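You operate a simulated robot arm through the tools that you are given. There is no shell and no other tool. Be economical: measure what you need, move in short steps, check, and stop when the job is done.

You are at the controls of a simulated two-armed robot. One attempt, no reset.

TASK
Pick up the mailer bundle from the steel table top with one hand, pass it to the other hand and put it on the top of the corner cabinet. Put the white tape roll from the feed table top on the steel table top and the green tape roll on the top of the green boxes. Lift the waste bin lid open. The order is free.
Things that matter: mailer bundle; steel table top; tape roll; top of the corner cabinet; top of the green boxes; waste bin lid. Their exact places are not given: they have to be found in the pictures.

It is judged by the outcome, as a careful person would: the job done as asked, and still so three seconds after it is handed in. It fails if anything else is knocked over, pushed out of place, dropped, spilled or broken. Lids that push on must go on centred and level and be pressed home; caps that screw on are set level and turned clockwise until they are tight.

THE ROBOT
Two 7-joint arms with fingered hands on one trunk, on a base that drives. Base frame: it is fixed to the floor where the robot stands at the start and does not move with it; the origin is under the middle of the robot, x ahead of it, y to its left, z up. Lengths are in m, angles in degrees, forces in N, time in s.
The left shoulder is at the start at [0.046, 0.125, 1.151], the right one opposite. With the tool pointing down near the work surface each hand reaches from about 0.42 to 0.84 m from the robot's upright axis, wherever it stands, measured 20 degrees to its own side. Places, roughly: steel table top [0.4, 0.6, 0.8]; tape roll [-0.5, -1.75, 1]; top of the corner cabinet [0.5, 4, 0.8]; top of the green boxes [-2.3, 0.1, 0.9]; waste bin lid [0.4, 4.4, 0.7]. Payload 4 kg a hand.
The tool frame of a hand sits at the grasp point between the pads (the TCP): z along the fingers, y along the line on which they close. The tips reach 0.029 m beyond it. The gripper opens to 0.1 m. The gripper's body begins 0.034 m behind the TCP. The gripper is a hand of 5 fingers: y runs from the thumb to the fingers, the wrist lies at [-0.015, -0.105, -0.177] in the tool frame.
Orientation is that of the tool frame in the base frame, as [roll, pitch, yaw] about the fixed x, y, z axes, in that order (R = Rz(yaw) Ry(pitch) Rx(roll)). With the fingers straight down and the wrist toward the robot, the tool's x, y and z point along [0, 1, 0], [1, 0, 0] and [0, 0, -1] of the base frame.

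THE INTERFACE
- The arms move only by the tool arm_command. It takes "left_plan", "right_plan" or both (then of equal length, played together; a hand with none holds still); each is a list that holds one entry, the list of rows, each a list of 6 numbers: the turn, a rotation vector about the tool's x, y, z in degrees, then the shift along the tool's x, y, z in m. In form: [[[ax, ay, az, tx, ty, tz], ...]]. A call has 1 to 20 rows; each row shifts and turns the commanded pose from where the row before left it, along the tool's axes as they then stand. A row lasts 0.2 s, in which the tool goes at most 0.05 m and 8.6 degrees; a call with a longer step from one row to the next is refused whole. A pose out of reach is approached as far as the arm can. The call stops where the force on the tool passes 40 N (or 10 N more than at its start, if that is more) or the arm is blocked; 0.2 s more then pass. In this call time passes only in rows, and 0.2 s behind the last. It gives the time, the measured TCP pose, the force on the tool (base axes), the opening and the grip force at its end, in the units of the frame above (readings bear some noise), with the torque about the TCP (base axes, N m) and any sound that the robot's microphone picked up.
- Cameras (640 x 400 px; columns grow to the right, rows downward): "scene" is now at [0.1358, -0.0037, 1.2551]; the picture's right is [0.06, -1.00, 0.00], its down [-0.65, -0.04, -0.76] and it looks along [0.76, 0.04, -0.65] (base axes); focal length 214 px, centre (320, 200). "left" rides on the left gripper at [-0.066, -0.086, -0.121] in its tool frame; the picture's right is [-0.76, -0.31, 0.58], its down [0.59, -0.70, 0.40] and it looks along [0.28, 0.64, 0.71] (tool axes); focal length 247 px, centre (320, 200). "right" rides on the right gripper at [0.066, -0.086, -0.121] in its tool frame; the picture's right is [-0.76, 0.31, -0.58], its down [-0.59, -0.70, 0.40] and it looks along [-0.28, 0.64, 0.71] (tool axes); focal length 247 px, centre (320, 200).
- snapshot(camera): a new picture of that camera. It takes no simulated time.
- lift_body(by): slides the trunk up (or, below 0, down) by that many m; the arms and the scene camera ride with it, the base frame stays. It gives what a move gives, with no picture.
- base_move(legs): drives the robot by 1 to 6 legs, each [ahead, turn to the left] in m and degrees, along the robot's own axes; the way and the turn of a leg run together, so that a leg with both is an arc; at most 1.5 m and 180 degrees a leg. The arms and the cameras ride along, it lands a little off, and it stops where it bumps. It gives what a move gives.
- move_fingers(index, middle, ring, little, thumb_bend, thumb_turn, hand): sets how far each is bent, from 0 (flat) to 100 (curled in); at 30 the hand is open as for a grip, at 70 the pads meet at the TCP. One left out holds its place. A second passes; each finger stops where it meets its share of the squeeze, and holds until it gets a number again. It is the only way to open and close the hand. It gives what a move gives, with no picture; readings hold the bend of each and the force on index, middle, ring, little, thumb and palm. thumb_turn goes from beside the hand (0) to across from the fingers (100), as for a grip.
- head_to(pan, tilt): turns the head with the scene camera to pan (to the left, within 80 degrees either way) and tilt (down, from -29 to 69), counted from straight ahead of the robot. It gives what a move gives.
- locate(camera, pixels): for up to 12 pixels [column, row] of the newest picture of that camera ("zoom" is the newest enlarged one), the place [x, y, z] in the base frame of the surface seen there, good to about 0.003 m, but the place of the scene camera against the robot may be out by one fixed shift of up to 0.025 m in any direction. It takes no simulated time.
- inspect(camera, box): a new picture of the part [left, top, right, bottom] of that camera's present view, enlarged. It takes no simulated time.
- sign_off(): hands the job in; it is judged then, once.

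Go step by step. Measure first, check grasps and placings, and put right what went wrong. The budget is 110 turns and 100 pictures, counting those below and the enlarged ones. Unless the task says otherwise, let go and move clear before handing in.

The tools are called by a JSON object that holds its "op" and its "data". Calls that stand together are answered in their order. arm_command: Moves the arms, as the interface text tells. Its arguments: {"type":"object","properties":{"left_plan":{"type":"array","items":{"type":"array","items":{"type":"array","items":{"type":"number"}}}},"right_plan":{"type":"array","items":{"type":"array","items":{"type":"array","items":{"type":"number"}}}}},"required":[]} The other tools are called the same way: lift_body (by) slides the trunk up or down; move_fingers (index, middle, ring, little, thumb_bend, thumb_turn, hand) moves the fingers one by one; base_move (legs) drives the base; head_to (pan, tilt) turns the head that bears the scene camera; snapshot (camera) takes a picture; locate (camera, pixels) gives the place of the surface under pixels of a picture; inspect (camera, box) takes an enlarged picture of a part of a camera's view; sign_off () hands the job in.

At the start:

```text
time: 0.0
left_tcp_pos: [0.4582, 0.2638, 1.1279]
left_tcp_rot: [-180.0, -0.1, 90.0]
left_ft_force: [0.9, 0.3, -0.3]
left_moment: [0.02, 0.0, 0.0]
left_opening: 0.0997
left_gripper_force: 0.1
left_shape: jaw
left_bend: [30.0, 30.0, 30.0, 30.0, 30.0, 98.0]
left_finger forces: [0.0, 0.1, 0.1, 0.1, 0.0, 0.1]
right_tcp_pos: [0.5182, -0.1834, 1.1301]
right_tcp_rot: [-180.0, 0.0, 90.0]
right_ft_force: [-0.4, 0.0, -0.5]
right_moment: [0.01, 0.01, -0.01]
right_opening: 0.0998
right_gripper_force: 0.1
right_shape: jaw
right_bend: [30.0, 30.0, 30.0, 30.0, 30.0, 98.0]
right_finger forces: [0.0, 0.0, 0.0, 0.1, 0.0, 0.1]
trunk travel left (down, up): [-0.35, 0.397]
robot x, y, heading: [-0.001, -0.001, 0.1]
head pan, tilt: [3.2, 40.3]
```

scene: 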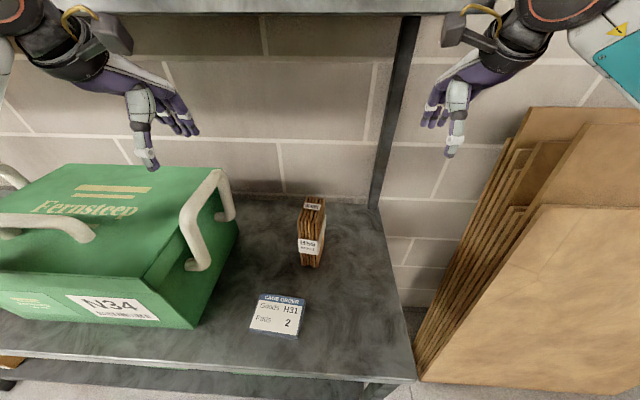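
right: 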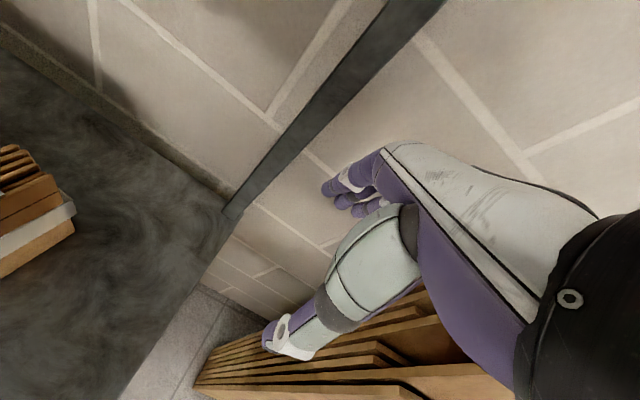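
left: 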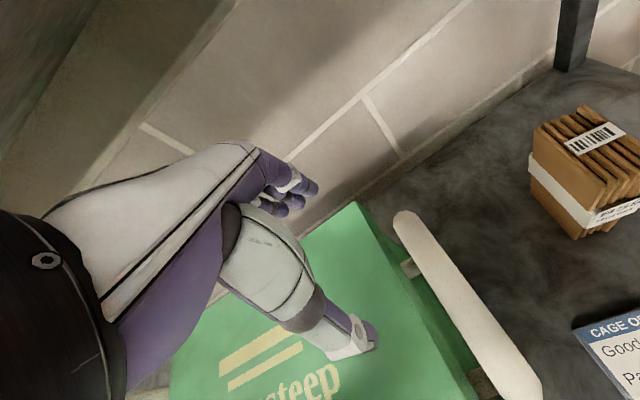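

The mailer bundle stands around scene pixel (312,232) on the steel table, with a green tote to its left and a card in front. I'll measure it.

{"op": "inspect", "data": {"camera": "scene", "box": [240, 170, 400, 350]}}

{"op": "locate", "data": {"camera": "scene", "pixels": [[305, 203], [322, 203], [299, 246], [318, 250], [302, 264], [319, 266], [312, 215], [350, 240], [278, 318], [400, 350], [395, 30], [215, 180]]}}

{"op": "locate", "data": {"camera": "left", "pixels": [[535, 127], [590, 107], [580, 230], [530, 160], [625, 145], [460, 180]]}}

```text
2.22 times, centred on (320, 260) of scene
```

zoom: 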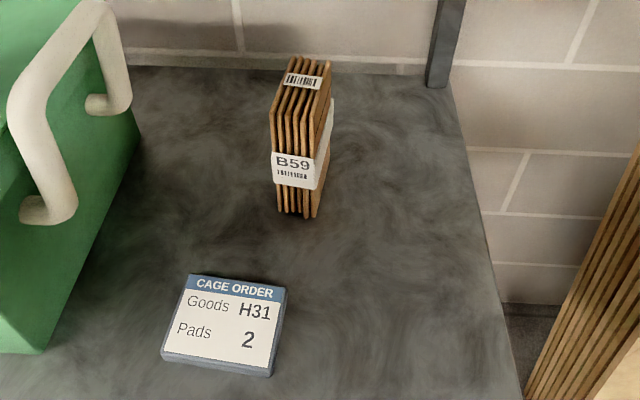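

```text
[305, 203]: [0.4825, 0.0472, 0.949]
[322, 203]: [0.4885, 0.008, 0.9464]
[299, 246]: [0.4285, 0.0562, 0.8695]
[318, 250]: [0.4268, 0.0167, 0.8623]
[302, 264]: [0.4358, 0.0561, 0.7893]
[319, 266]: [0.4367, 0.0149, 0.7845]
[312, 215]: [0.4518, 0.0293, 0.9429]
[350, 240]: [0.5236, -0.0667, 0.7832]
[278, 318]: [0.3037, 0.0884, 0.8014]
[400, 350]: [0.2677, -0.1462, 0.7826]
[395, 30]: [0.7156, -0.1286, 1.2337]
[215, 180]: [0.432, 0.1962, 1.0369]
```

```text
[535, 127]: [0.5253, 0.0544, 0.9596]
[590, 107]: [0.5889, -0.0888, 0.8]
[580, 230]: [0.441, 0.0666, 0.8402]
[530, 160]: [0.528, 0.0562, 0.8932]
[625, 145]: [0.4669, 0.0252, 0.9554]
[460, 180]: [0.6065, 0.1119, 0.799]
```

The bundle measures about 0.04 (y) × 0.1 (x) × 0.157 tall, standing on a top at z≈0.80. I'll look around before handling anything.

{"op": "head_to", "data": {"pan": 75, "tilt": 15}}

{"op": "snapshot", "data": {"camera": "scene"}}

{"op": "head_to", "data": {"pan": -75, "tilt": 15}}

{"op": "snapshot", "data": {"camera": "scene"}}

{"op": "head_to", "data": {"pan": 25, "tilt": 40}}

{"op": "snapshot", "data": {"camera": "scene"}}

```text
time: 1.4
left_tcp_pos: [0.4573, 0.2635, 1.1276]
left_tcp_rot: [179.9, 0.1, 89.9]
left_ft_force: [-0.8, 0.0, 0.0]
left_moment: [0.03, -0.01, 0.0]
left_opening: 0.0997
left_gripper_force: 0.0
left_shape: jaw
left_bend: [30.0, 30.0, 30.0, 30.0, 30.0, 98.0]
left_finger forces: [0.1, 0.0, 0.0, 0.0, 0.0, 0.1]
right_tcp_pos: [0.5186, -0.1823, 1.1315]
right_tcp_rot: [180.0, 0.0, 90.0]
right_ft_force: [1.0, 0.9, -0.4]
right_moment: [0.01, 0.02, 0.0]
right_opening: 0.0997
right_gripper_force: 0.1
right_shape: jaw
right_bend: [30.0, 30.0, 30.0, 30.0, 30.0, 98.0]
right_finger forces: [0.1, 0.0, 0.2, 0.1, 0.1, 0.1]
trunk travel left (down, up): [-0.35, 0.397]
robot x, y, heading: [-0.0017, 0.0016, 0.0]
head pan, tilt: [75.0, 15.0]
```

```text
95 pictures are left
```

scene: 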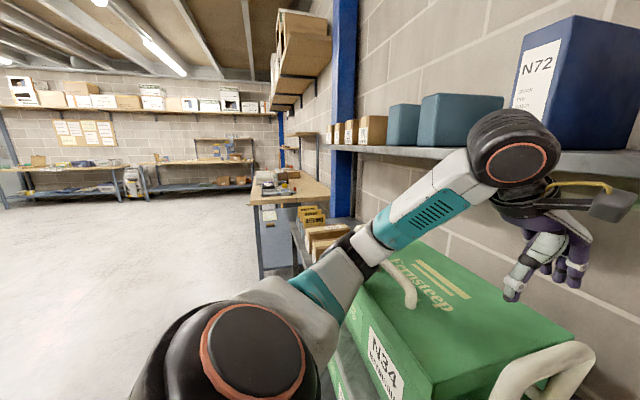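

```text
time: 3.8
left_tcp_pos: [0.4586, 0.2647, 1.1282]
left_tcp_rot: [180.0, 0.0, 90.0]
left_ft_force: [-0.2, -1.0, 0.2]
left_moment: [0.01, -0.01, -0.03]
left_opening: 0.0998
left_gripper_force: 0.1
left_shape: jaw
left_bend: [30.0, 30.0, 30.0, 30.0, 30.0, 98.0]
left_finger forces: [0.1, 0.1, 0.1, 0.0, 0.1, 0.0]
right_tcp_pos: [0.5191, -0.1832, 1.1306]
right_tcp_rot: [-180.0, -0.1, 90.0]
right_ft_force: [-0.7, 0.1, -0.5]
right_moment: [-0.03, -0.03, 0.02]
right_opening: 0.1001
right_gripper_force: 0.1
right_shape: jaw
right_bend: [30.0, 30.0, 30.0, 30.0, 30.0, 98.0]
right_finger forces: [0.1, 0.0, 0.0, 0.1, 0.0, 0.0]
trunk travel left (down, up): [-0.35, 0.397]
robot x, y, heading: [0.003, -0.0002, 0.1]
head pan, tilt: [-75.0, 15.0]
```

```text
94 pictures are left
```

scene: 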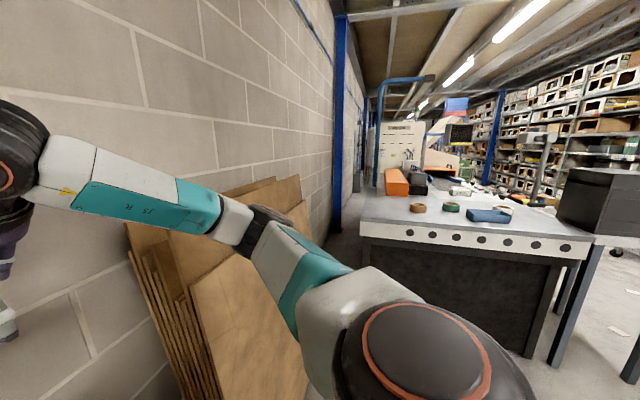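

```text
time: 5.5
left_tcp_pos: [0.4592, 0.2646, 1.1286]
left_tcp_rot: [-179.9, 0.0, 90.0]
left_ft_force: [0.8, 0.4, 0.3]
left_moment: [0.0, -0.01, -0.04]
left_opening: 0.0997
left_gripper_force: 0.1
left_shape: jaw
left_bend: [30.0, 30.0, 30.0, 30.0, 30.0, 98.0]
left_finger forces: [0.0, 0.1, 0.1, 0.1, 0.1, 0.0]
right_tcp_pos: [0.5189, -0.1828, 1.1309]
right_tcp_rot: [180.0, 0.0, 89.9]
right_ft_force: [-0.5, -1.1, -0.3]
right_moment: [0.01, -0.03, 0.0]
right_opening: 0.0998
right_gripper_force: 0.0
right_shape: jaw
right_bend: [30.0, 30.0, 30.0, 30.0, 30.0, 98.0]
right_finger forces: [0.0, 0.1, 0.1, 0.0, 0.1, 0.0]
trunk travel left (down, up): [-0.35, 0.397]
robot x, y, heading: [-0.0005, -0.0026, -0.0]
head pan, tilt: [25.0, 40.0]
```

```text
93 pictures are left
```

scene: 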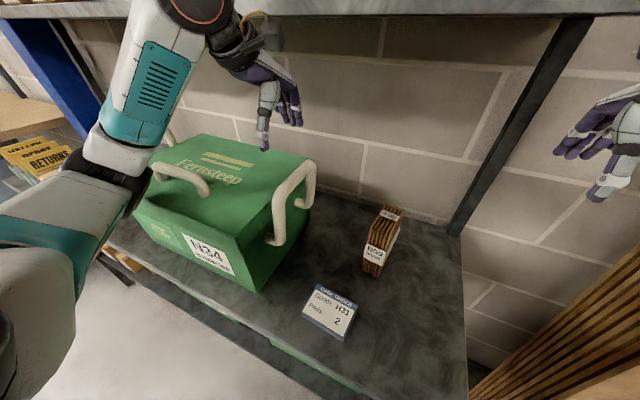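

The feed table with rolls (brown 419,207; green 451,207; white ~503,210) is to the right rear. First the bundle: I need the shelf edge and a few details to keep clear of.

{"op": "locate", "data": {"camera": "scene", "pixels": [[400, 14], [400, 4], [560, 16], [381, 207], [400, 212], [365, 257], [384, 262], [375, 277], [283, 245], [305, 180], [460, 300], [470, 395]]}}

{"op": "snapshot", "data": {"camera": "left"}}

{"op": "locate", "data": {"camera": "left", "pixels": [[533, 135], [578, 107], [610, 125], [575, 235], [532, 190], [560, 155], [400, 220], [535, 395], [610, 330], [500, 300]]}}

```text
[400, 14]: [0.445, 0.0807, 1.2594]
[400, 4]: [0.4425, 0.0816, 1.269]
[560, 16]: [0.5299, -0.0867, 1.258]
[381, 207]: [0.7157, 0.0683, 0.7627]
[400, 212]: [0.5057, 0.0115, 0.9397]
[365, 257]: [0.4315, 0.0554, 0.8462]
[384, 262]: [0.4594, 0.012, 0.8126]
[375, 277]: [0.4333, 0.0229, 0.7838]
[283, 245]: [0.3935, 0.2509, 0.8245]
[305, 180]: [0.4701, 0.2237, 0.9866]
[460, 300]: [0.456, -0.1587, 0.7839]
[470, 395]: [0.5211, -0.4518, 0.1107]
```

```text
92 pictures are left
```

left: 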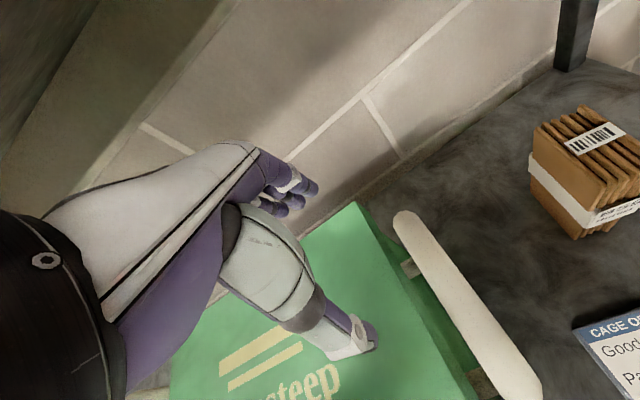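

```text
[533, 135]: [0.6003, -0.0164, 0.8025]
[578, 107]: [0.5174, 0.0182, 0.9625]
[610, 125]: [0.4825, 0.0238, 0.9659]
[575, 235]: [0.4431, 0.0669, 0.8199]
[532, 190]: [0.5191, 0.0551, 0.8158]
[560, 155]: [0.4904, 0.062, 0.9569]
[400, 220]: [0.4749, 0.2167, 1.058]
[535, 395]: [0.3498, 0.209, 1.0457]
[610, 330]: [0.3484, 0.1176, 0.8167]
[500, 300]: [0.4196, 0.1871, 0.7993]
```

Part of a shelf sits at z≈1.26 over the table; I'll look at it straight on to know its edge.

{"op": "head_to", "data": {"pan": 0, "tilt": 15}}

{"op": "snapshot", "data": {"camera": "scene"}}

{"op": "locate", "data": {"camera": "scene", "pixels": [[250, 145], [320, 145], [380, 145], [320, 160], [320, 152], [320, 135], [250, 160], [380, 160]]}}

```text
time: 6.4
left_tcp_pos: [0.4585, 0.265, 1.1281]
left_tcp_rot: [179.9, 0.0, 90.0]
left_ft_force: [0.0, -0.2, 0.7]
left_moment: [-0.01, -0.01, -0.03]
left_opening: 0.1
left_gripper_force: 0.2
left_shape: jaw
left_bend: [30.0, 30.0, 30.0, 30.0, 30.0, 98.0]
left_finger forces: [0.1, 0.0, 0.0, 0.0, 0.1, 0.1]
right_tcp_pos: [0.5192, -0.1825, 1.1304]
right_tcp_rot: [-179.8, -0.1, 90.0]
right_ft_force: [-0.8, -0.2, 0.3]
right_moment: [0.02, -0.01, -0.01]
right_opening: 0.0997
right_gripper_force: 0.0
right_shape: jaw
right_bend: [30.0, 30.0, 30.0, 30.0, 30.0, 98.0]
right_finger forces: [0.1, 0.0, 0.1, 0.1, 0.0, 0.0]
trunk travel left (down, up): [-0.35, 0.397]
robot x, y, heading: [-0.0027, -0.0003, 0.2]
head pan, tilt: [0.0, 15.0]
```

```text
91 pictures are left
```

scene: 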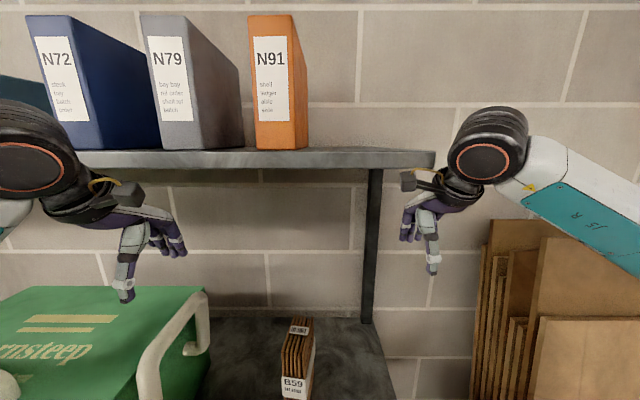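

```text
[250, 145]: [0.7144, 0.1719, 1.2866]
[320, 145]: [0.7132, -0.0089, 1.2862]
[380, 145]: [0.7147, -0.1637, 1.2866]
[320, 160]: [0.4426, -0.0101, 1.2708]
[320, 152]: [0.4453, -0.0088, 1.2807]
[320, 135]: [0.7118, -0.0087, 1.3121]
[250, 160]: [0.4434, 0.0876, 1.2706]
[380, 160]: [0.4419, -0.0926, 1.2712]
```

The shelf edge is at x≈0.45, z≈1.27, so I'll back off a bit, then grip the lower half of the bundle horizontally with the right hand (thumb on the right), leaving the top for the left hand.

{"op": "base_move", "data": {"legs": [[-0.22, 0]]}}

{"op": "arm_command", "data": {"right_plan": [[[0, 0, -8.4, 0, 0, 0.01], [0, 0, -8.4, 0, 0, 0.01], [0, 0, -8.4, 0, 0, 0.01], [0, 0, -8.4, 0, 0, 0.01], [0, 0, -8.4, 0, 0, 0.01], [0, 0, -8.4, 0, 0, 0.01], [0, 0, -8.4, 0, 0, 0.01], [0, 0, -8.4, 0, 0, 0.01], [0, 0, -8.4, 0, 0, 0.01], [0, 0, -8.4, 0, 0, 0.01], [0, 0, -8.4, 0, 0, 0.01], [0, 0, -5.1, 0, 0, 0.01]]]}}

{"op": "head_to", "data": {"pan": 0, "tilt": 35}}

{"op": "snapshot", "data": {"camera": "scene"}}

```text
time: 8.1
left_tcp_pos: [0.2365, 0.2649, 1.1288]
left_tcp_rot: [-179.9, 0.0, 90.1]
left_ft_force: [0.1, -0.1, 0.6]
left_moment: [0.0, 0.04, 0.01]
left_opening: 0.0998
left_gripper_force: 0.1
left_shape: jaw
left_bend: [30.0, 30.0, 30.0, 30.0, 30.0, 98.0]
left_finger forces: [0.0, 0.0, 0.0, 0.0, 0.0, 0.0]
right_tcp_pos: [0.2973, -0.1813, 1.1317]
right_tcp_rot: [180.0, 0.0, 90.1]
right_ft_force: [-0.4, -0.6, 0.2]
right_moment: [0.01, -0.02, -0.02]
right_opening: 0.0998
right_gripper_force: 0.1
right_shape: jaw
right_bend: [30.0, 30.0, 30.0, 30.0, 30.0, 98.0]
right_finger forces: [0.0, 0.1, 0.0, 0.0, 0.1, 0.0]
trunk travel left (down, up): [-0.35, 0.397]
robot x, y, heading: [-0.2215, -0.0022, 0.0]
head pan, tilt: [0.0, 15.0]
```

```text
time: 10.7
left_tcp_pos: [0.2382, 0.2653, 1.1294]
left_tcp_rot: [-180.0, 0.0, 90.1]
left_ft_force: [0.5, 0.0, -0.4]
left_moment: [0.01, 0.04, -0.01]
left_opening: 0.1001
left_gripper_force: 0.1
left_shape: jaw
left_bend: [30.0, 30.0, 30.0, 30.0, 30.0, 98.0]
left_finger forces: [0.1, 0.0, 0.1, 0.1, 0.1, 0.0]
right_tcp_pos: [0.2512, -0.1555, 1.0661]
right_tcp_rot: [-177.9, 4.9, 141.8]
right_ft_force: [0.0, -0.6, -0.5]
right_moment: [0.0, 0.03, -0.01]
right_opening: 0.1
right_gripper_force: 0.1
right_shape: jaw
right_bend: [30.0, 30.0, 30.0, 30.0, 30.0, 98.0]
right_finger forces: [0.1, 0.0, 0.0, 0.0, 0.0, 0.1]
right hand out of reach, approached as far as the arm can: row 6, 7, 8, 9, 10, 11, 12
trunk travel left (down, up): [-0.35, 0.397]
robot x, y, heading: [-0.2173, 0.0014, 0.0]
head pan, tilt: [0.0, 15.0]
```

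```text
time: 11.6
left_tcp_pos: [0.238, 0.2649, 1.1289]
left_tcp_rot: [180.0, 0.0, 90.1]
left_ft_force: [0.5, -0.5, -0.7]
left_moment: [-0.01, 0.0, 0.0]
left_opening: 0.1
left_gripper_force: 0.1
left_shape: jaw
left_bend: [30.0, 30.0, 30.0, 30.0, 30.0, 98.0]
left_finger forces: [0.0, 0.1, 0.1, 0.0, 0.0, 0.0]
right_tcp_pos: [0.2517, -0.1553, 1.0653]
right_tcp_rot: [-178.0, 4.9, 141.8]
right_ft_force: [-0.3, 0.3, -0.5]
right_moment: [-0.01, 0.02, 0.02]
right_opening: 0.1001
right_gripper_force: 0.0
right_shape: jaw
right_bend: [30.0, 30.0, 30.0, 30.0, 30.0, 98.0]
right_finger forces: [0.0, 0.0, 0.0, 0.1, 0.0, 0.0]
trunk travel left (down, up): [-0.35, 0.397]
robot x, y, heading: [-0.2225, 0.0024, 0.3]
head pan, tilt: [0.0, 35.0]
```

```text
90 pictures are left
```

scene: 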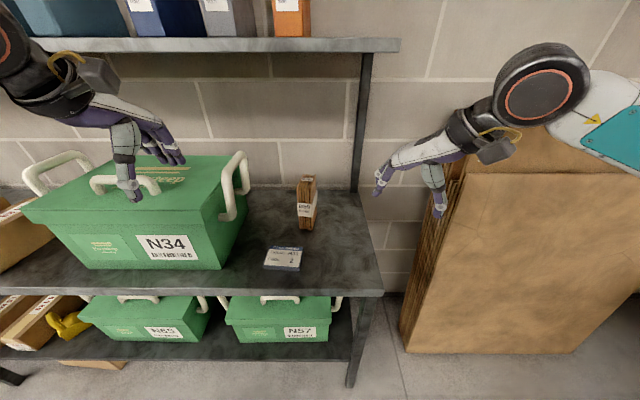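

The pinch wants the wrist on the thumb side, so yaw stopped at 142°; I'll instead stand angled (heading ≈50°) to the right-front of the bundle and take it from above with the right hand. Driving round with a back-up move that keeps the arms off the shelf and cardboard.

{"op": "base_move", "data": {"legs": [[0, 122], [-0.32, 0], [0, -72]]}}

{"op": "head_to", "data": {"pan": -15, "tilt": 40}}

{"op": "snapshot", "data": {"camera": "scene"}}

{"op": "snapshot", "data": {"camera": "right"}}

```text
time: 18.9
left_tcp_pos: [-0.5426, 0.0196, 1.1268]
left_tcp_rot: [-179.9, 0.1, -147.7]
left_ft_force: [0.5, -0.2, 0.4]
left_moment: [-0.01, 0.02, -0.01]
left_opening: 0.1001
left_gripper_force: 0.0
left_shape: jaw
left_bend: [30.0, 30.0, 30.0, 30.0, 30.0, 98.0]
left_finger forces: [0.0, 0.0, 0.0, 0.0, 0.1, 0.1]
right_tcp_pos: [-0.1961, 0.2539, 1.0663]
right_tcp_rot: [-177.9, 4.8, -96.1]
right_ft_force: [0.0, 0.1, -0.2]
right_moment: [-0.01, -0.02, 0.02]
right_opening: 0.0999
right_gripper_force: 0.1
right_shape: jaw
right_bend: [30.0, 30.0, 30.0, 30.0, 30.0, 98.0]
right_finger forces: [0.0, 0.1, 0.0, 0.0, 0.1, 0.0]
trunk travel left (down, up): [-0.35, 0.397]
robot x, y, heading: [-0.0783, -0.2255, 122.0]
head pan, tilt: [0.0, 35.0]
stopped in leg 2: the robot was blocked; the commanded pose is now the measured one
```

```text
time: 19.7
left_tcp_pos: [-0.5424, 0.0201, 1.1279]
left_tcp_rot: [-179.8, 0.1, -147.7]
left_ft_force: [0.6, 0.5, 0.6]
left_moment: [-0.01, -0.03, 0.0]
left_opening: 0.0996
left_gripper_force: 0.0
left_shape: jaw
left_bend: [30.0, 30.0, 30.0, 30.0, 30.0, 98.0]
left_finger forces: [0.1, 0.1, 0.0, 0.0, 0.0, 0.0]
right_tcp_pos: [-0.1961, 0.2559, 1.0666]
right_tcp_rot: [-177.8, 4.8, -96.0]
right_ft_force: [-0.8, 0.0, -0.2]
right_moment: [0.0, 0.01, 0.0]
right_opening: 0.1
right_gripper_force: 0.0
right_shape: jaw
right_bend: [30.0, 30.0, 30.0, 30.0, 30.0, 98.0]
right_finger forces: [0.1, 0.0, 0.0, 0.0, 0.0, 0.0]
trunk travel left (down, up): [-0.35, 0.397]
robot x, y, heading: [-0.075, -0.2265, 122.3]
head pan, tilt: [-15.0, 40.0]
```

```text
89 pictures are left
```

scene: 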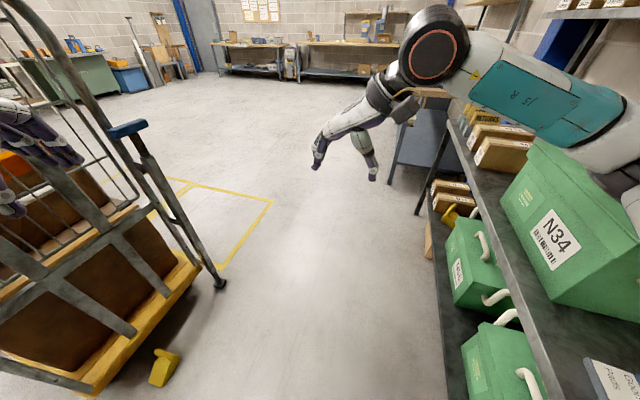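

```text
88 pictures are left
```

right: 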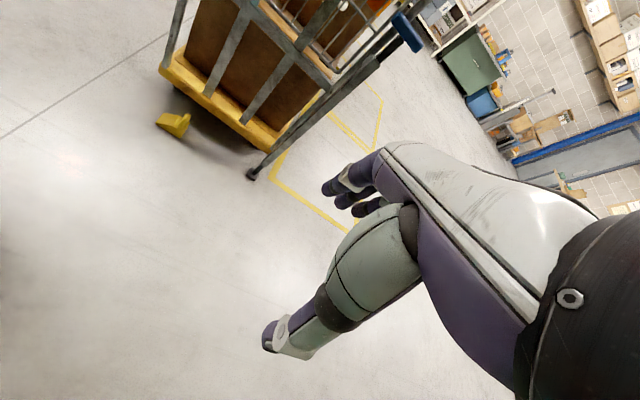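

The base was blocked after 0.27 m of backing, and there's a cage trolley on the left side. I'll look at what touched on my right before moving.

{"op": "head_to", "data": {"pan": -80, "tilt": 55}}

{"op": "snapshot", "data": {"camera": "scene"}}

{"op": "head_to", "data": {"pan": 70, "tilt": 40}}

{"op": "snapshot", "data": {"camera": "scene"}}

```text
time: 21.0
left_tcp_pos: [-0.5442, 0.0213, 1.128]
left_tcp_rot: [-179.8, 0.1, -147.7]
left_ft_force: [0.4, 0.0, -1.1]
left_moment: [0.0, -0.01, 0.01]
left_opening: 0.0997
left_gripper_force: 0.1
left_shape: jaw
left_bend: [30.0, 30.0, 30.0, 30.0, 30.0, 98.0]
left_finger forces: [0.0, 0.0, 0.0, 0.0, 0.0, 0.0]
right_tcp_pos: [-0.196, 0.2557, 1.0655]
right_tcp_rot: [-177.8, 4.8, -96.0]
right_ft_force: [0.3, -1.0, 0.1]
right_moment: [-0.02, -0.01, -0.01]
right_opening: 0.0999
right_gripper_force: 0.0
right_shape: jaw
right_bend: [30.0, 30.0, 30.0, 30.0, 30.0, 98.0]
right_finger forces: [0.0, 0.0, 0.0, 0.0, 0.0, 0.0]
trunk travel left (down, up): [-0.35, 0.397]
robot x, y, heading: [-0.075, -0.2259, 122.2]
head pan, tilt: [-80.0, 55.0]
```

```text
87 pictures are left
```

scene: 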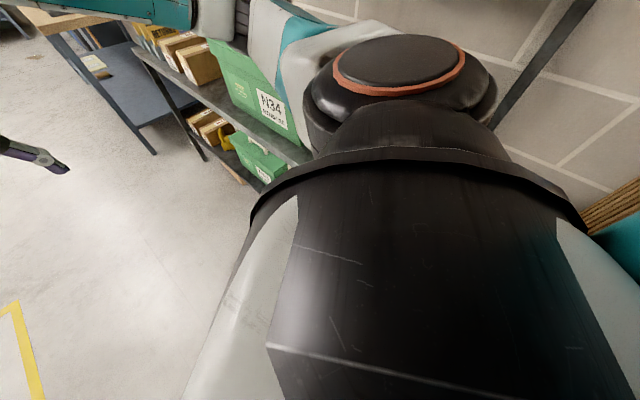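

```text
time: 23.4
left_tcp_pos: [-0.5452, 0.0207, 1.1271]
left_tcp_rot: [-179.8, 0.1, -147.7]
left_ft_force: [0.6, -0.2, 0.2]
left_moment: [0.01, -0.01, -0.01]
left_opening: 0.0998
left_gripper_force: 0.1
left_shape: jaw
left_bend: [30.0, 30.0, 30.0, 30.0, 30.0, 98.0]
left_finger forces: [0.0, 0.1, 0.0, 0.1, 0.0, 0.0]
right_tcp_pos: [-0.1957, 0.2558, 1.0668]
right_tcp_rot: [-177.8, 4.7, -96.0]
right_ft_force: [-0.2, -0.7, 0.1]
right_moment: [0.0, 0.04, 0.04]
right_opening: 0.0999
right_gripper_force: 0.0
right_shape: jaw
right_bend: [30.0, 30.0, 30.0, 30.0, 30.0, 98.0]
right_finger forces: [0.1, 0.1, 0.0, 0.1, 0.0, 0.0]
trunk travel left (down, up): [-0.35, 0.397]
robot x, y, heading: [-0.0744, -0.2251, 122.5]
head pan, tilt: [70.0, 40.0]
```

```text
86 pictures are left
```

scene: 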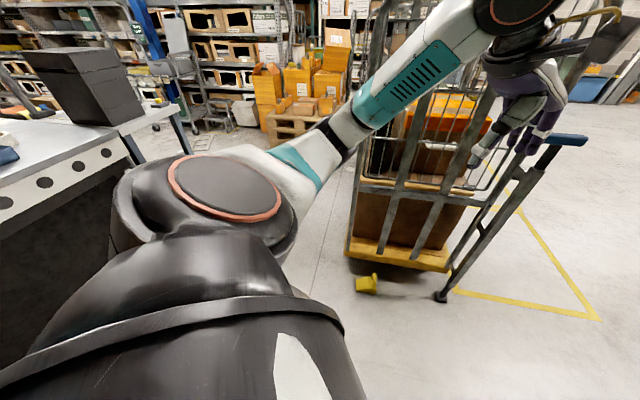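

I'll measure the feed table edge (around 100,150) and the trolley frame to know the free space.

{"op": "locate", "data": {"camera": "scene", "pixels": [[128, 128], [20, 195], [190, 160], [95, 125], [5, 155], [440, 298], [352, 250], [500, 130], [372, 180], [580, 140], [400, 150], [350, 225]]}}

```text
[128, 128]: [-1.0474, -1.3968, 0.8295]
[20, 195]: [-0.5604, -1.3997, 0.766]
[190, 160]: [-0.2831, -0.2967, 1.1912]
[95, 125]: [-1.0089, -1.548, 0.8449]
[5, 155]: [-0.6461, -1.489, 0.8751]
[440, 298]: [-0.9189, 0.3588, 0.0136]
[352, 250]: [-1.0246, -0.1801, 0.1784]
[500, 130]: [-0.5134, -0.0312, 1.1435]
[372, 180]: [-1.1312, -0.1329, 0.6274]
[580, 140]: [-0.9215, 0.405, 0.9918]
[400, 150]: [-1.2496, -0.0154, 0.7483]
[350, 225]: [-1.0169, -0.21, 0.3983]
```

The base corner most likely met the table leg; I'll pull 0.1 m away, raise the right hand for tote clearance, then turn to heading 40°.

{"op": "arm_command", "data": {"right_plan": [[[0, 0, 0, 0, 0, -0.04], [0, 0, 0, 0, 0, -0.04]]]}}

{"op": "base_move", "data": {"legs": [[0.1, 0], [0, -82]]}}

{"op": "head_to", "data": {"pan": -15, "tilt": 40}}

{"op": "snapshot", "data": {"camera": "scene"}}

{"op": "snapshot", "data": {"camera": "right"}}

```text
time: 24.0
left_tcp_pos: [-0.5431, 0.0198, 1.1268]
left_tcp_rot: [-179.8, 0.1, -147.7]
left_ft_force: [0.4, 0.3, -0.4]
left_moment: [0.01, 0.02, -0.03]
left_opening: 0.0998
left_gripper_force: 0.1
left_shape: jaw
left_bend: [30.0, 30.0, 30.0, 30.0, 30.0, 98.0]
left_finger forces: [0.0, 0.1, 0.0, 0.1, 0.0, 0.0]
right_tcp_pos: [-0.2001, 0.2511, 1.1464]
right_tcp_rot: [-177.8, 4.8, -96.0]
right_ft_force: [0.2, 0.1, 0.7]
right_moment: [0.01, -0.03, -0.03]
right_opening: 0.1
right_gripper_force: 0.0
right_shape: jaw
right_bend: [30.0, 30.0, 30.0, 30.0, 30.0, 98.0]
right_finger forces: [0.0, 0.0, 0.0, 0.0, 0.0, 0.1]
trunk travel left (down, up): [-0.35, 0.397]
robot x, y, heading: [-0.0777, -0.2268, 122.2]
head pan, tilt: [70.0, 40.0]
```

```text
time: 28.7
left_tcp_pos: [0.0486, 0.3567, 1.1276]
left_tcp_rot: [-179.8, 0.1, 130.4]
left_ft_force: [-0.2, -0.8, -0.3]
left_moment: [0.0, -0.01, 0.02]
left_opening: 0.1002
left_gripper_force: 0.1
left_shape: jaw
left_bend: [30.0, 30.0, 30.0, 30.0, 30.0, 98.0]
left_finger forces: [0.1, 0.0, 0.1, 0.0, 0.0, 0.0]
right_tcp_pos: [0.3242, 0.049, 1.1457]
right_tcp_rot: [-177.8, 4.8, -177.9]
right_ft_force: [-0.7, 0.7, 1.1]
right_moment: [0.02, -0.02, -0.01]
right_opening: 0.0999
right_gripper_force: 0.1
right_shape: jaw
right_bend: [30.0, 30.0, 30.0, 30.0, 30.0, 98.0]
right_finger forces: [0.2, 0.1, 0.0, 0.0, 0.0, 0.0]
trunk travel left (down, up): [-0.35, 0.397]
robot x, y, heading: [-0.1279, -0.1399, 40.1]
head pan, tilt: [70.0, 40.0]
```

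```text
time: 30.3
left_tcp_pos: [0.0498, 0.3571, 1.128]
left_tcp_rot: [-179.7, 0.1, 130.3]
left_ft_force: [0.7, -0.1, 0.4]
left_moment: [0.0, 0.02, 0.01]
left_opening: 0.0999
left_gripper_force: 0.0
left_shape: jaw
left_bend: [30.0, 30.0, 30.0, 30.0, 30.0, 98.0]
left_finger forces: [0.1, 0.0, 0.1, 0.1, 0.1, 0.0]
right_tcp_pos: [0.3235, 0.049, 1.1461]
right_tcp_rot: [-177.9, 4.7, -177.9]
right_ft_force: [-0.2, 0.0, 0.0]
right_moment: [-0.01, -0.01, 0.01]
right_opening: 0.0999
right_gripper_force: 0.0
right_shape: jaw
right_bend: [30.0, 30.0, 30.0, 30.0, 30.0, 98.0]
right_finger forces: [0.1, 0.0, 0.0, 0.1, 0.0, 0.0]
trunk travel left (down, up): [-0.35, 0.397]
robot x, y, heading: [-0.1299, -0.1395, 40.1]
head pan, tilt: [-15.0, 40.0]
```

```text
85 pictures are left
```

scene: 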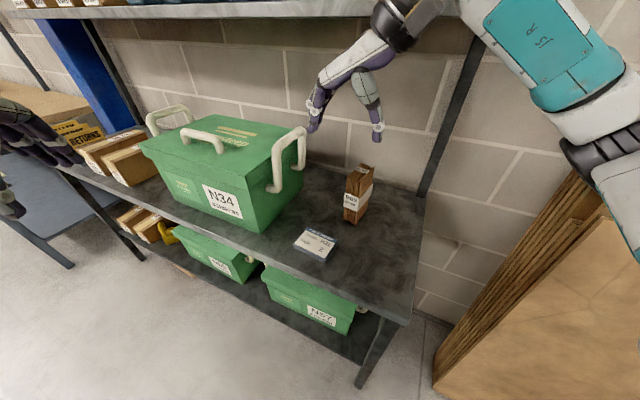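

```text
84 pictures are left
```

right: 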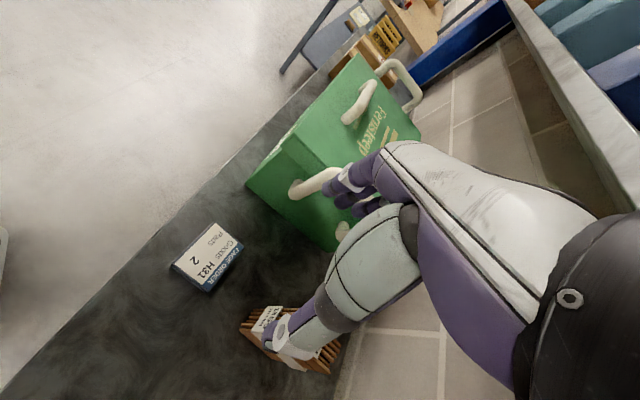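

The right hand now points down with its closing line nearly across the bundle. I'll measure the bundle with the right camera.

{"op": "inspect", "data": {"camera": "right", "box": [220, 290, 360, 378]}}

{"op": "locate", "data": {"camera": "right", "pixels": [[241, 327], [266, 309], [280, 311], [298, 369], [325, 370], [338, 345], [272, 318], [268, 335], [244, 336], [310, 362], [320, 354], [220, 310]]}}

{"op": "locate", "data": {"camera": "scene", "pixels": [[346, 172], [372, 172], [347, 215], [355, 223], [367, 205], [359, 185], [390, 230]]}}

```text
4.55 times, centred on (290, 334) of right
```

zoom: 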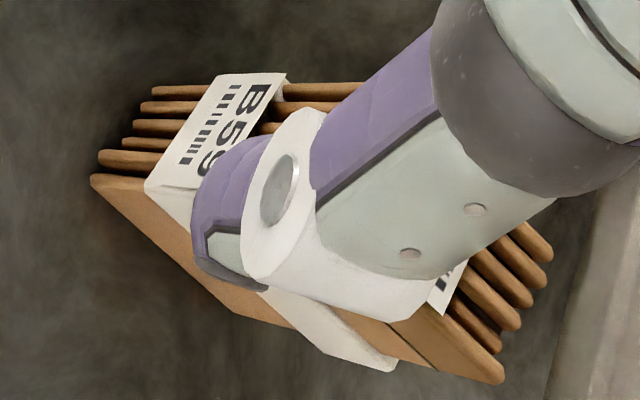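

```text
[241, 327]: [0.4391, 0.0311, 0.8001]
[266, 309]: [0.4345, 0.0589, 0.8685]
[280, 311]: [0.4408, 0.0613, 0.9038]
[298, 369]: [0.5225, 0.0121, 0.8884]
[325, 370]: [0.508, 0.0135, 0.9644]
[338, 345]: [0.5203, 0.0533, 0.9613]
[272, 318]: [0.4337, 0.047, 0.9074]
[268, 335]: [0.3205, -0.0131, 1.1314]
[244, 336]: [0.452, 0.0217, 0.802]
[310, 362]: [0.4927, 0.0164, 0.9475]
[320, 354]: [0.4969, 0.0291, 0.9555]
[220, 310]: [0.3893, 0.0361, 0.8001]
```

```text
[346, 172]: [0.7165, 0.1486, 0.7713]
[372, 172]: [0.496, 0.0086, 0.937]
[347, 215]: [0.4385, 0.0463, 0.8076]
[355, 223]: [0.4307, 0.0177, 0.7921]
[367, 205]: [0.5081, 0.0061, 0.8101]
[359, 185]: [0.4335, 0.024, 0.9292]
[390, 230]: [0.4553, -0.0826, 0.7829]
```

Bundle centre ≈(0.480, 0.037), yaw −8°, top z 0.96. I'll level and turn the hand, descend to 1.015, and go over the bundle under the shelf.

{"op": "arm_command", "data": {"right_plan": [[[-1.1, 2.4, 5, 0, 0, 0], [-1.1, 2.4, 5, 0, 0, 0], [0, 0, 0, 0, 0, 0.0437], [0, 0, 0, 0, 0, 0.0437], [0, 0, 0, 0, 0, 0.0437], [0, 0, 0, -0.039, 0.0025, 0], [0, 0, 0, -0.039, 0.0025, 0], [0, 0, 0, -0.039, 0.0025, 0], [0, 0, 0, -0.039, 0.0025, 0]]]}}

{"op": "snapshot", "data": {"camera": "scene"}}

{"op": "snapshot", "data": {"camera": "right"}}

```text
time: 32.3
left_tcp_pos: [0.0495, 0.3564, 1.1282]
left_tcp_rot: [-179.8, 0.1, 130.4]
left_ft_force: [0.2, -0.1, 0.0]
left_moment: [-0.01, -0.01, 0.0]
left_opening: 0.0996
left_gripper_force: 0.0
left_shape: jaw
left_bend: [30.0, 30.0, 30.0, 30.0, 30.0, 98.0]
left_finger forces: [0.1, 0.1, 0.1, 0.1, 0.0, 0.1]
right_tcp_pos: [0.3917, 0.0461, 1.0161]
right_tcp_rot: [179.5, -0.1, 172.0]
right_ft_force: [0.9, -0.1, 0.0]
right_moment: [0.02, 0.0, 0.02]
right_opening: 0.0996
right_gripper_force: 0.1
right_shape: jaw
right_bend: [30.0, 30.0, 30.0, 30.0, 30.0, 98.0]
right_finger forces: [0.0, 0.1, 0.0, 0.0, 0.0, 0.1]
right hand out of reach, approached as far as the arm can: row 7, 8, 9
trunk travel left (down, up): [-0.35, 0.397]
robot x, y, heading: [-0.1294, -0.1437, 40.5]
head pan, tilt: [-15.0, 40.0]
```

```text
82 pictures are left
```

scene: 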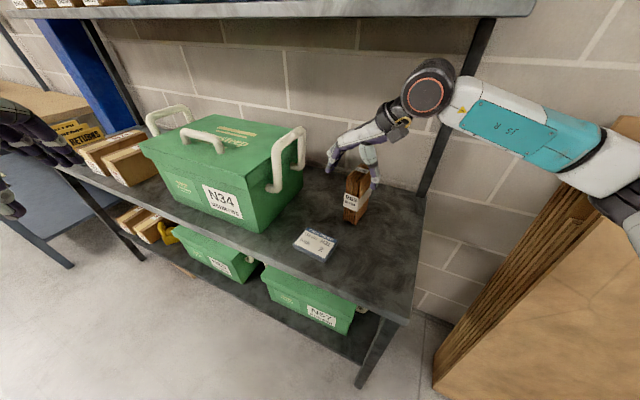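

```text
81 pictures are left
```

right: 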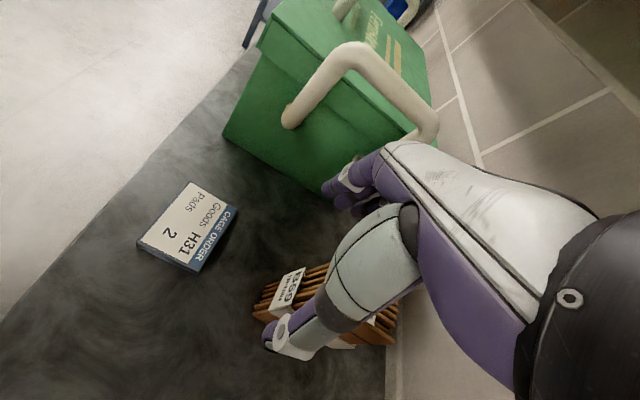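

Position stops at x 0.392 with that yaw; standing a bit further right and turned more left should help. I'll retract up and re-park at about (−0.15, −0.30), heading 55°.

{"op": "arm_command", "data": {"right_plan": [[[0, 0, 0, 0.035, 0, -0.03], [0, 0, 0, 0.035, 0, -0.03], [0, 0, 0, 0, 0, -0.04], [0, 0, 0, 0, 0, -0.04]]]}}

{"op": "base_move", "data": {"legs": [[0, 43], [-0.165, 0], [0, -28]]}}

{"op": "arm_command", "data": {"right_plan": [[[0, 0, 5, 0, 0, 0], [0, 0, 5, 0, 0, 0], [0, 0, 5, 0, 0, 0]]]}}

```text
time: 33.3
left_tcp_pos: [0.0484, 0.3584, 1.1281]
left_tcp_rot: [-179.7, 0.1, 130.4]
left_ft_force: [1.1, -0.4, 0.1]
left_moment: [0.02, -0.01, -0.01]
left_opening: 0.0999
left_gripper_force: 0.1
left_shape: jaw
left_bend: [30.0, 30.0, 30.0, 30.0, 30.0, 98.0]
left_finger forces: [0.1, 0.0, 0.0, 0.0, 0.1, 0.1]
right_tcp_pos: [0.3224, 0.0529, 1.1554]
right_tcp_rot: [179.6, 0.1, 172.0]
right_ft_force: [-1.0, 0.2, 0.6]
right_moment: [0.01, 0.02, 0.02]
right_opening: 0.0998
right_gripper_force: 0.0
right_shape: jaw
right_bend: [30.0, 30.0, 30.0, 30.0, 30.0, 98.0]
right_finger forces: [0.1, 0.0, 0.1, 0.0, 0.0, 0.1]
trunk travel left (down, up): [-0.35, 0.397]
robot x, y, heading: [-0.1276, -0.1435, 40.2]
head pan, tilt: [-15.0, 40.0]
```

```text
time: 38.2
left_tcp_pos: [-0.1013, 0.2223, 1.1273]
left_tcp_rot: [-179.8, 0.0, 144.7]
left_ft_force: [-0.7, 0.0, -0.9]
left_moment: [0.02, 0.02, 0.01]
left_opening: 0.0996
left_gripper_force: 0.1
left_shape: jaw
left_bend: [30.0, 30.0, 30.0, 30.0, 30.0, 98.0]
left_finger forces: [0.0, 0.0, 0.0, 0.0, 0.0, 0.0]
right_tcp_pos: [0.2383, -0.0053, 1.155]
right_tcp_rot: [179.6, 0.0, -173.8]
right_ft_force: [0.4, 0.2, -0.6]
right_moment: [-0.02, -0.01, -0.02]
right_opening: 0.1001
right_gripper_force: 0.0
right_shape: jaw
right_bend: [30.0, 30.0, 30.0, 30.0, 30.0, 98.0]
right_finger forces: [0.0, 0.1, 0.0, 0.0, 0.0, 0.0]
trunk travel left (down, up): [-0.35, 0.397]
robot x, y, heading: [-0.1506, -0.3048, 54.2]
head pan, tilt: [-15.0, 40.0]
```

```text
time: 39.0
left_tcp_pos: [-0.1023, 0.2221, 1.1276]
left_tcp_rot: [-179.8, 0.2, 144.7]
left_ft_force: [0.0, -0.3, -0.7]
left_moment: [0.02, -0.03, -0.01]
left_opening: 0.0996
left_gripper_force: 0.1
left_shape: jaw
left_bend: [30.0, 30.0, 30.0, 30.0, 30.0, 98.0]
left_finger forces: [0.0, 0.0, 0.0, 0.0, 0.1, 0.0]
right_tcp_pos: [0.2402, -0.005, 1.155]
right_tcp_rot: [179.5, -0.1, 171.2]
right_ft_force: [0.1, 0.0, -0.1]
right_moment: [0.01, -0.01, 0.02]
right_opening: 0.1001
right_gripper_force: 0.0
right_shape: jaw
right_bend: [30.0, 30.0, 30.0, 30.0, 30.0, 98.0]
right_finger forces: [0.0, 0.0, 0.0, 0.0, 0.0, 0.0]
trunk travel left (down, up): [-0.35, 0.397]
robot x, y, heading: [-0.1484, -0.3031, 54.4]
head pan, tilt: [-15.0, 40.0]
```

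Yaw is right (171°). Descending to 1.015 then going over the bundle.

{"op": "arm_command", "data": {"right_plan": [[[0, 0, 0, 0, 0, 0.047], [0, 0, 0, 0, 0, 0.047], [0, 0, 0, 0, 0, 0.046], [0, 0, 0, -0.0385, 0.013, 0], [0, 0, 0, -0.0385, 0.013, 0], [0, 0, 0, -0.0385, 0.013, 0], [0, 0, 0, -0.0385, 0.013, 0], [0, 0, 0, -0.0385, 0.013, 0], [0, 0, 0, -0.0385, 0.013, 0]]]}}

{"op": "snapshot", "data": {"camera": "scene"}}

{"op": "snapshot", "data": {"camera": "right"}}

```text
time: 41.0
left_tcp_pos: [-0.0923, 0.2361, 1.1243]
left_tcp_rot: [-179.5, 0.2, 144.5]
left_ft_force: [-1.2, -0.7, -0.9]
left_moment: [0.06, -0.08, 0.04]
left_opening: 0.0999
left_gripper_force: 0.0
left_shape: jaw
left_bend: [30.0, 30.0, 30.0, 30.0, 30.0, 98.0]
left_finger forces: [0.1, 0.1, 0.0, 0.1, 0.0, 0.0]
right_tcp_pos: [0.4275, 0.0402, 1.0127]
right_tcp_rot: [179.7, -0.1, 171.3]
right_ft_force: [1.2, 1.2, -0.4]
right_moment: [0.04, 0.01, 0.01]
right_opening: 0.0998
right_gripper_force: 0.2
right_shape: jaw
right_bend: [30.0, 30.0, 30.0, 30.0, 30.0, 98.0]
right_finger forces: [0.0, 0.0, 0.1, 0.0, 0.0, 0.1]
right hand out of reach, approached as far as the arm can: row 8, 9
trunk travel left (down, up): [-0.35, 0.397]
robot x, y, heading: [-0.1456, -0.298, 55.8]
head pan, tilt: [-15.0, 40.0]
```

```text
80 pictures are left
```

scene: 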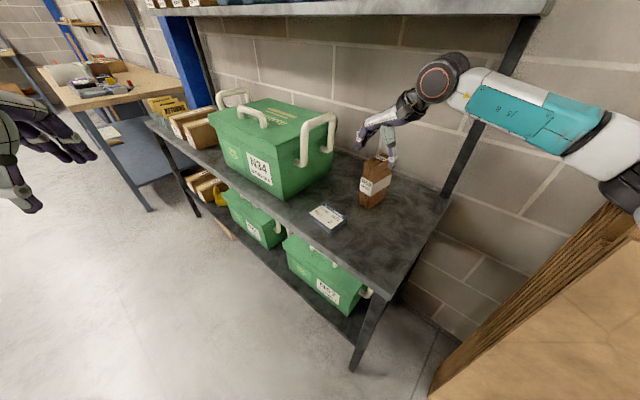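

```text
79 pictures are left
```

right: 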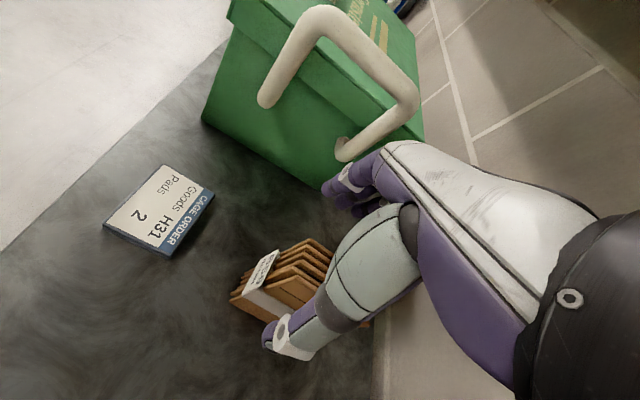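

The yaw is held but reach stops at x 0.4275, a wrist limit; raising the trunk should let the forearm come down more. I'll retract, raise 0.15, then lower the hand and retry.

{"op": "arm_command", "data": {"right_plan": [[[0, 0, 0, 0.04, 0, 0], [0, 0, 0, 0.04, 0, 0], [0, 0, 0, 0.04, 0, 0]]]}}

{"op": "lift_body", "data": {"by": 0.15}}

{"op": "arm_command", "data": {"right_plan": [[[0, 0, 0, 0, 0, 0.0375], [0, 0, 0, 0, 0, 0.0375], [0, 0, 0, 0, 0, 0.0375], [0, 0, 0, 0, 0, 0.0375], [0, 0, 0, -0.04, 0, 0], [0, 0, 0, -0.04, 0, 0], [0, 0, 0, -0.04, 0, 0], [0, 0, 0, -0.04, 0, 0]]]}}

{"op": "snapshot", "data": {"camera": "scene"}}

```text
time: 41.8
left_tcp_pos: [-0.1052, 0.2196, 1.1265]
left_tcp_rot: [-179.7, 0.1, 144.8]
left_ft_force: [0.3, 0.4, -0.1]
left_moment: [-0.04, -0.01, -0.01]
left_opening: 0.0997
left_gripper_force: 0.1
left_shape: jaw
left_bend: [30.0, 30.0, 30.0, 30.0, 30.0, 98.0]
left_finger forces: [0.0, 0.0, 0.0, 0.0, 0.0, 0.0]
right_tcp_pos: [0.2979, 0.0426, 1.0125]
right_tcp_rot: [179.6, 0.0, 171.1]
right_ft_force: [0.0, 1.3, 0.0]
right_moment: [0.02, -0.03, 0.0]
right_opening: 0.0998
right_gripper_force: 0.1
right_shape: jaw
right_bend: [30.0, 30.0, 30.0, 30.0, 30.0, 98.0]
right_finger forces: [0.0, 0.0, 0.0, 0.0, 0.0, 0.0]
trunk travel left (down, up): [-0.35, 0.397]
robot x, y, heading: [-0.1525, -0.3078, 54.2]
head pan, tilt: [-15.0, 40.0]
```

```text
time: 43.6
left_tcp_pos: [-0.1009, 0.2223, 1.2783]
left_tcp_rot: [-179.8, 0.0, 144.8]
left_ft_force: [-0.8, -0.1, -0.2]
left_moment: [0.02, -0.02, 0.01]
left_opening: 0.1001
left_gripper_force: 0.0
left_shape: jaw
left_bend: [30.0, 30.0, 30.0, 30.0, 30.0, 98.0]
left_finger forces: [0.0, 0.1, 0.0, 0.0, 0.1, 0.1]
right_tcp_pos: [0.3005, 0.0472, 1.1649]
right_tcp_rot: [179.5, 0.0, 171.3]
right_ft_force: [-0.6, -0.1, 0.5]
right_moment: [-0.02, 0.03, 0.01]
right_opening: 0.0997
right_gripper_force: 0.0
right_shape: jaw
right_bend: [30.0, 30.0, 30.0, 30.0, 30.0, 98.0]
right_finger forces: [0.0, 0.0, 0.0, 0.1, 0.0, 0.0]
trunk travel left (down, up): [-0.5, 0.247]
robot x, y, heading: [-0.1518, -0.3024, 54.5]
head pan, tilt: [-15.0, 40.0]
```

```text
time: 45.4
left_tcp_pos: [-0.1001, 0.2213, 1.2776]
left_tcp_rot: [-179.8, 0.0, 144.8]
left_ft_force: [-0.4, -0.4, 0.3]
left_moment: [0.07, 0.01, 0.04]
left_opening: 0.0996
left_gripper_force: 0.1
left_shape: jaw
left_bend: [30.0, 30.0, 30.0, 30.0, 30.0, 98.0]
left_finger forces: [0.1, 0.1, 0.0, 0.0, 0.1, 0.0]
right_tcp_pos: [0.4212, 0.0286, 1.0159]
right_tcp_rot: [179.4, -0.2, 171.1]
right_ft_force: [0.0, -1.1, -0.4]
right_moment: [0.07, -0.02, -0.01]
right_opening: 0.1
right_gripper_force: 0.1
right_shape: jaw
right_bend: [30.0, 30.0, 30.0, 30.0, 30.0, 98.0]
right_finger forces: [0.0, 0.0, 0.0, 0.0, 0.0, 0.0]
right hand out of reach, approached as far as the arm can: row 8
trunk travel left (down, up): [-0.5, 0.247]
robot x, y, heading: [-0.1529, -0.3004, 54.6]
head pan, tilt: [-15.0, 40.0]
```

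```text
78 pictures are left
```

scene: 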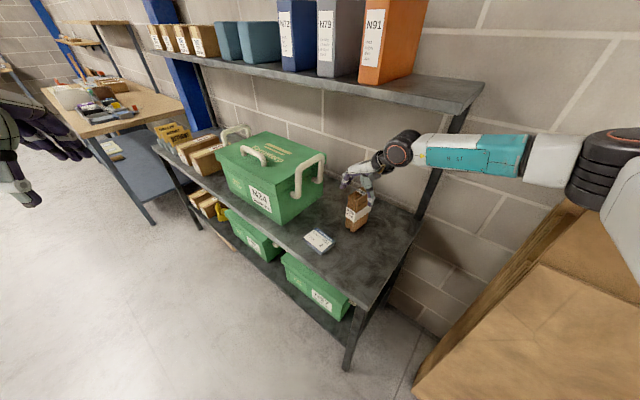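

Limit is similar; moving the base ~0.08 m towards +x is the simplest fix. I'll check the clearances to the cardboard and table corner.

{"op": "locate", "data": {"camera": "scene", "pixels": [[600, 200], [575, 210], [632, 225], [545, 265], [415, 395], [500, 310], [580, 185], [420, 232], [350, 300], [348, 365], [357, 200], [346, 180]]}}

{"op": "snapshot", "data": {"camera": "right"}}

```text
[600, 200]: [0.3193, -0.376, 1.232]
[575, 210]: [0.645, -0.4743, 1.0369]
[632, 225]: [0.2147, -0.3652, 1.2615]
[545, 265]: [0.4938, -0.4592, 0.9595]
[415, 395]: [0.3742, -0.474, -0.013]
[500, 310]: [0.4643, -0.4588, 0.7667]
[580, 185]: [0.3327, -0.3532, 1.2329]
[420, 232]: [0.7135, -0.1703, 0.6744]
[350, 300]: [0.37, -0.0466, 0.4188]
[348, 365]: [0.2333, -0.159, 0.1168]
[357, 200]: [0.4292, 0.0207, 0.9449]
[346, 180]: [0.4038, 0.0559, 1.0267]
```

```text
77 pictures are left
```

right: 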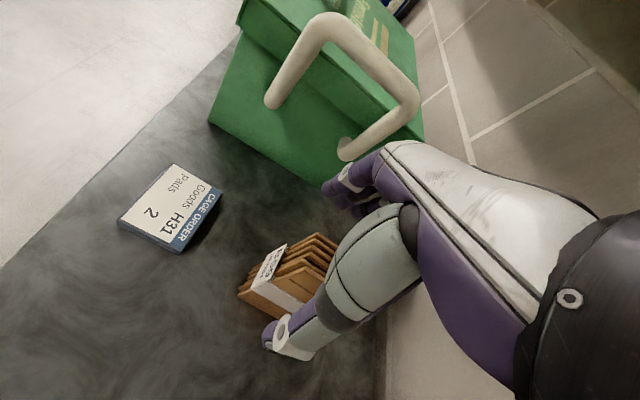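

Elbow is above the cardboard (tops ≈1.05) and base clearance ahead is ~0.1 m. I'll raise and retract the hand, then drive an arc 0.07 m ahead with +8°.

{"op": "arm_command", "data": {"right_plan": [[[0, 0, 0, 0.04, 0, 0], [0, 0, 0, 0.04, 0, -0.02], [0, 0, 0, 0.03, 0, -0.04], [0, 0, 0, 0, 0, -0.045], [0, 0, 0, 0, 0, -0.045]]]}}

{"op": "base_move", "data": {"legs": [[0.07, 8]]}}

```text
time: 46.6
left_tcp_pos: [-0.1016, 0.2216, 1.2771]
left_tcp_rot: [-179.8, 0.2, 144.8]
left_ft_force: [-1.1, -0.7, -0.2]
left_moment: [0.01, 0.01, -0.03]
left_opening: 0.0998
left_gripper_force: 0.0
left_shape: jaw
left_bend: [30.0, 30.0, 30.0, 30.0, 30.0, 98.0]
left_finger forces: [0.0, 0.1, 0.0, 0.0, 0.0, 0.0]
right_tcp_pos: [0.3109, 0.0446, 1.1652]
right_tcp_rot: [179.5, -0.1, 171.3]
right_ft_force: [-0.4, 0.2, 0.2]
right_moment: [0.01, -0.01, 0.01]
right_opening: 0.0998
right_gripper_force: 0.1
right_shape: jaw
right_bend: [30.0, 30.0, 30.0, 30.0, 30.0, 98.0]
right_finger forces: [0.0, 0.1, 0.1, 0.0, 0.0, 0.1]
trunk travel left (down, up): [-0.5, 0.247]
robot x, y, heading: [-0.1537, -0.3008, 54.4]
head pan, tilt: [-15.0, 40.0]
```

```text
time: 47.6
left_tcp_pos: [-0.1355, 0.2744, 1.2798]
left_tcp_rot: [179.9, 0.1, 152.0]
left_ft_force: [0.3, -1.5, 0.1]
left_moment: [0.09, -0.02, 0.04]
left_opening: 0.0997
left_gripper_force: 0.0
left_shape: jaw
left_bend: [30.0, 30.0, 30.0, 30.0, 30.0, 98.0]
left_finger forces: [0.0, 0.0, 0.1, 0.0, 0.0, 0.0]
right_tcp_pos: [0.2974, 0.1527, 1.1674]
right_tcp_rot: [179.1, 0.1, 178.6]
right_ft_force: [-0.9, -1.4, 1.0]
right_moment: [0.05, 0.01, 0.02]
right_opening: 0.1002
right_gripper_force: 0.0
right_shape: jaw
right_bend: [30.0, 30.0, 30.0, 30.0, 30.0, 98.0]
right_finger forces: [0.1, 0.0, 0.1, 0.0, 0.0, 0.1]
trunk travel left (down, up): [-0.5, 0.247]
robot x, y, heading: [-0.115, -0.2458, 62.2]
head pan, tilt: [-15.0, 40.0]
```

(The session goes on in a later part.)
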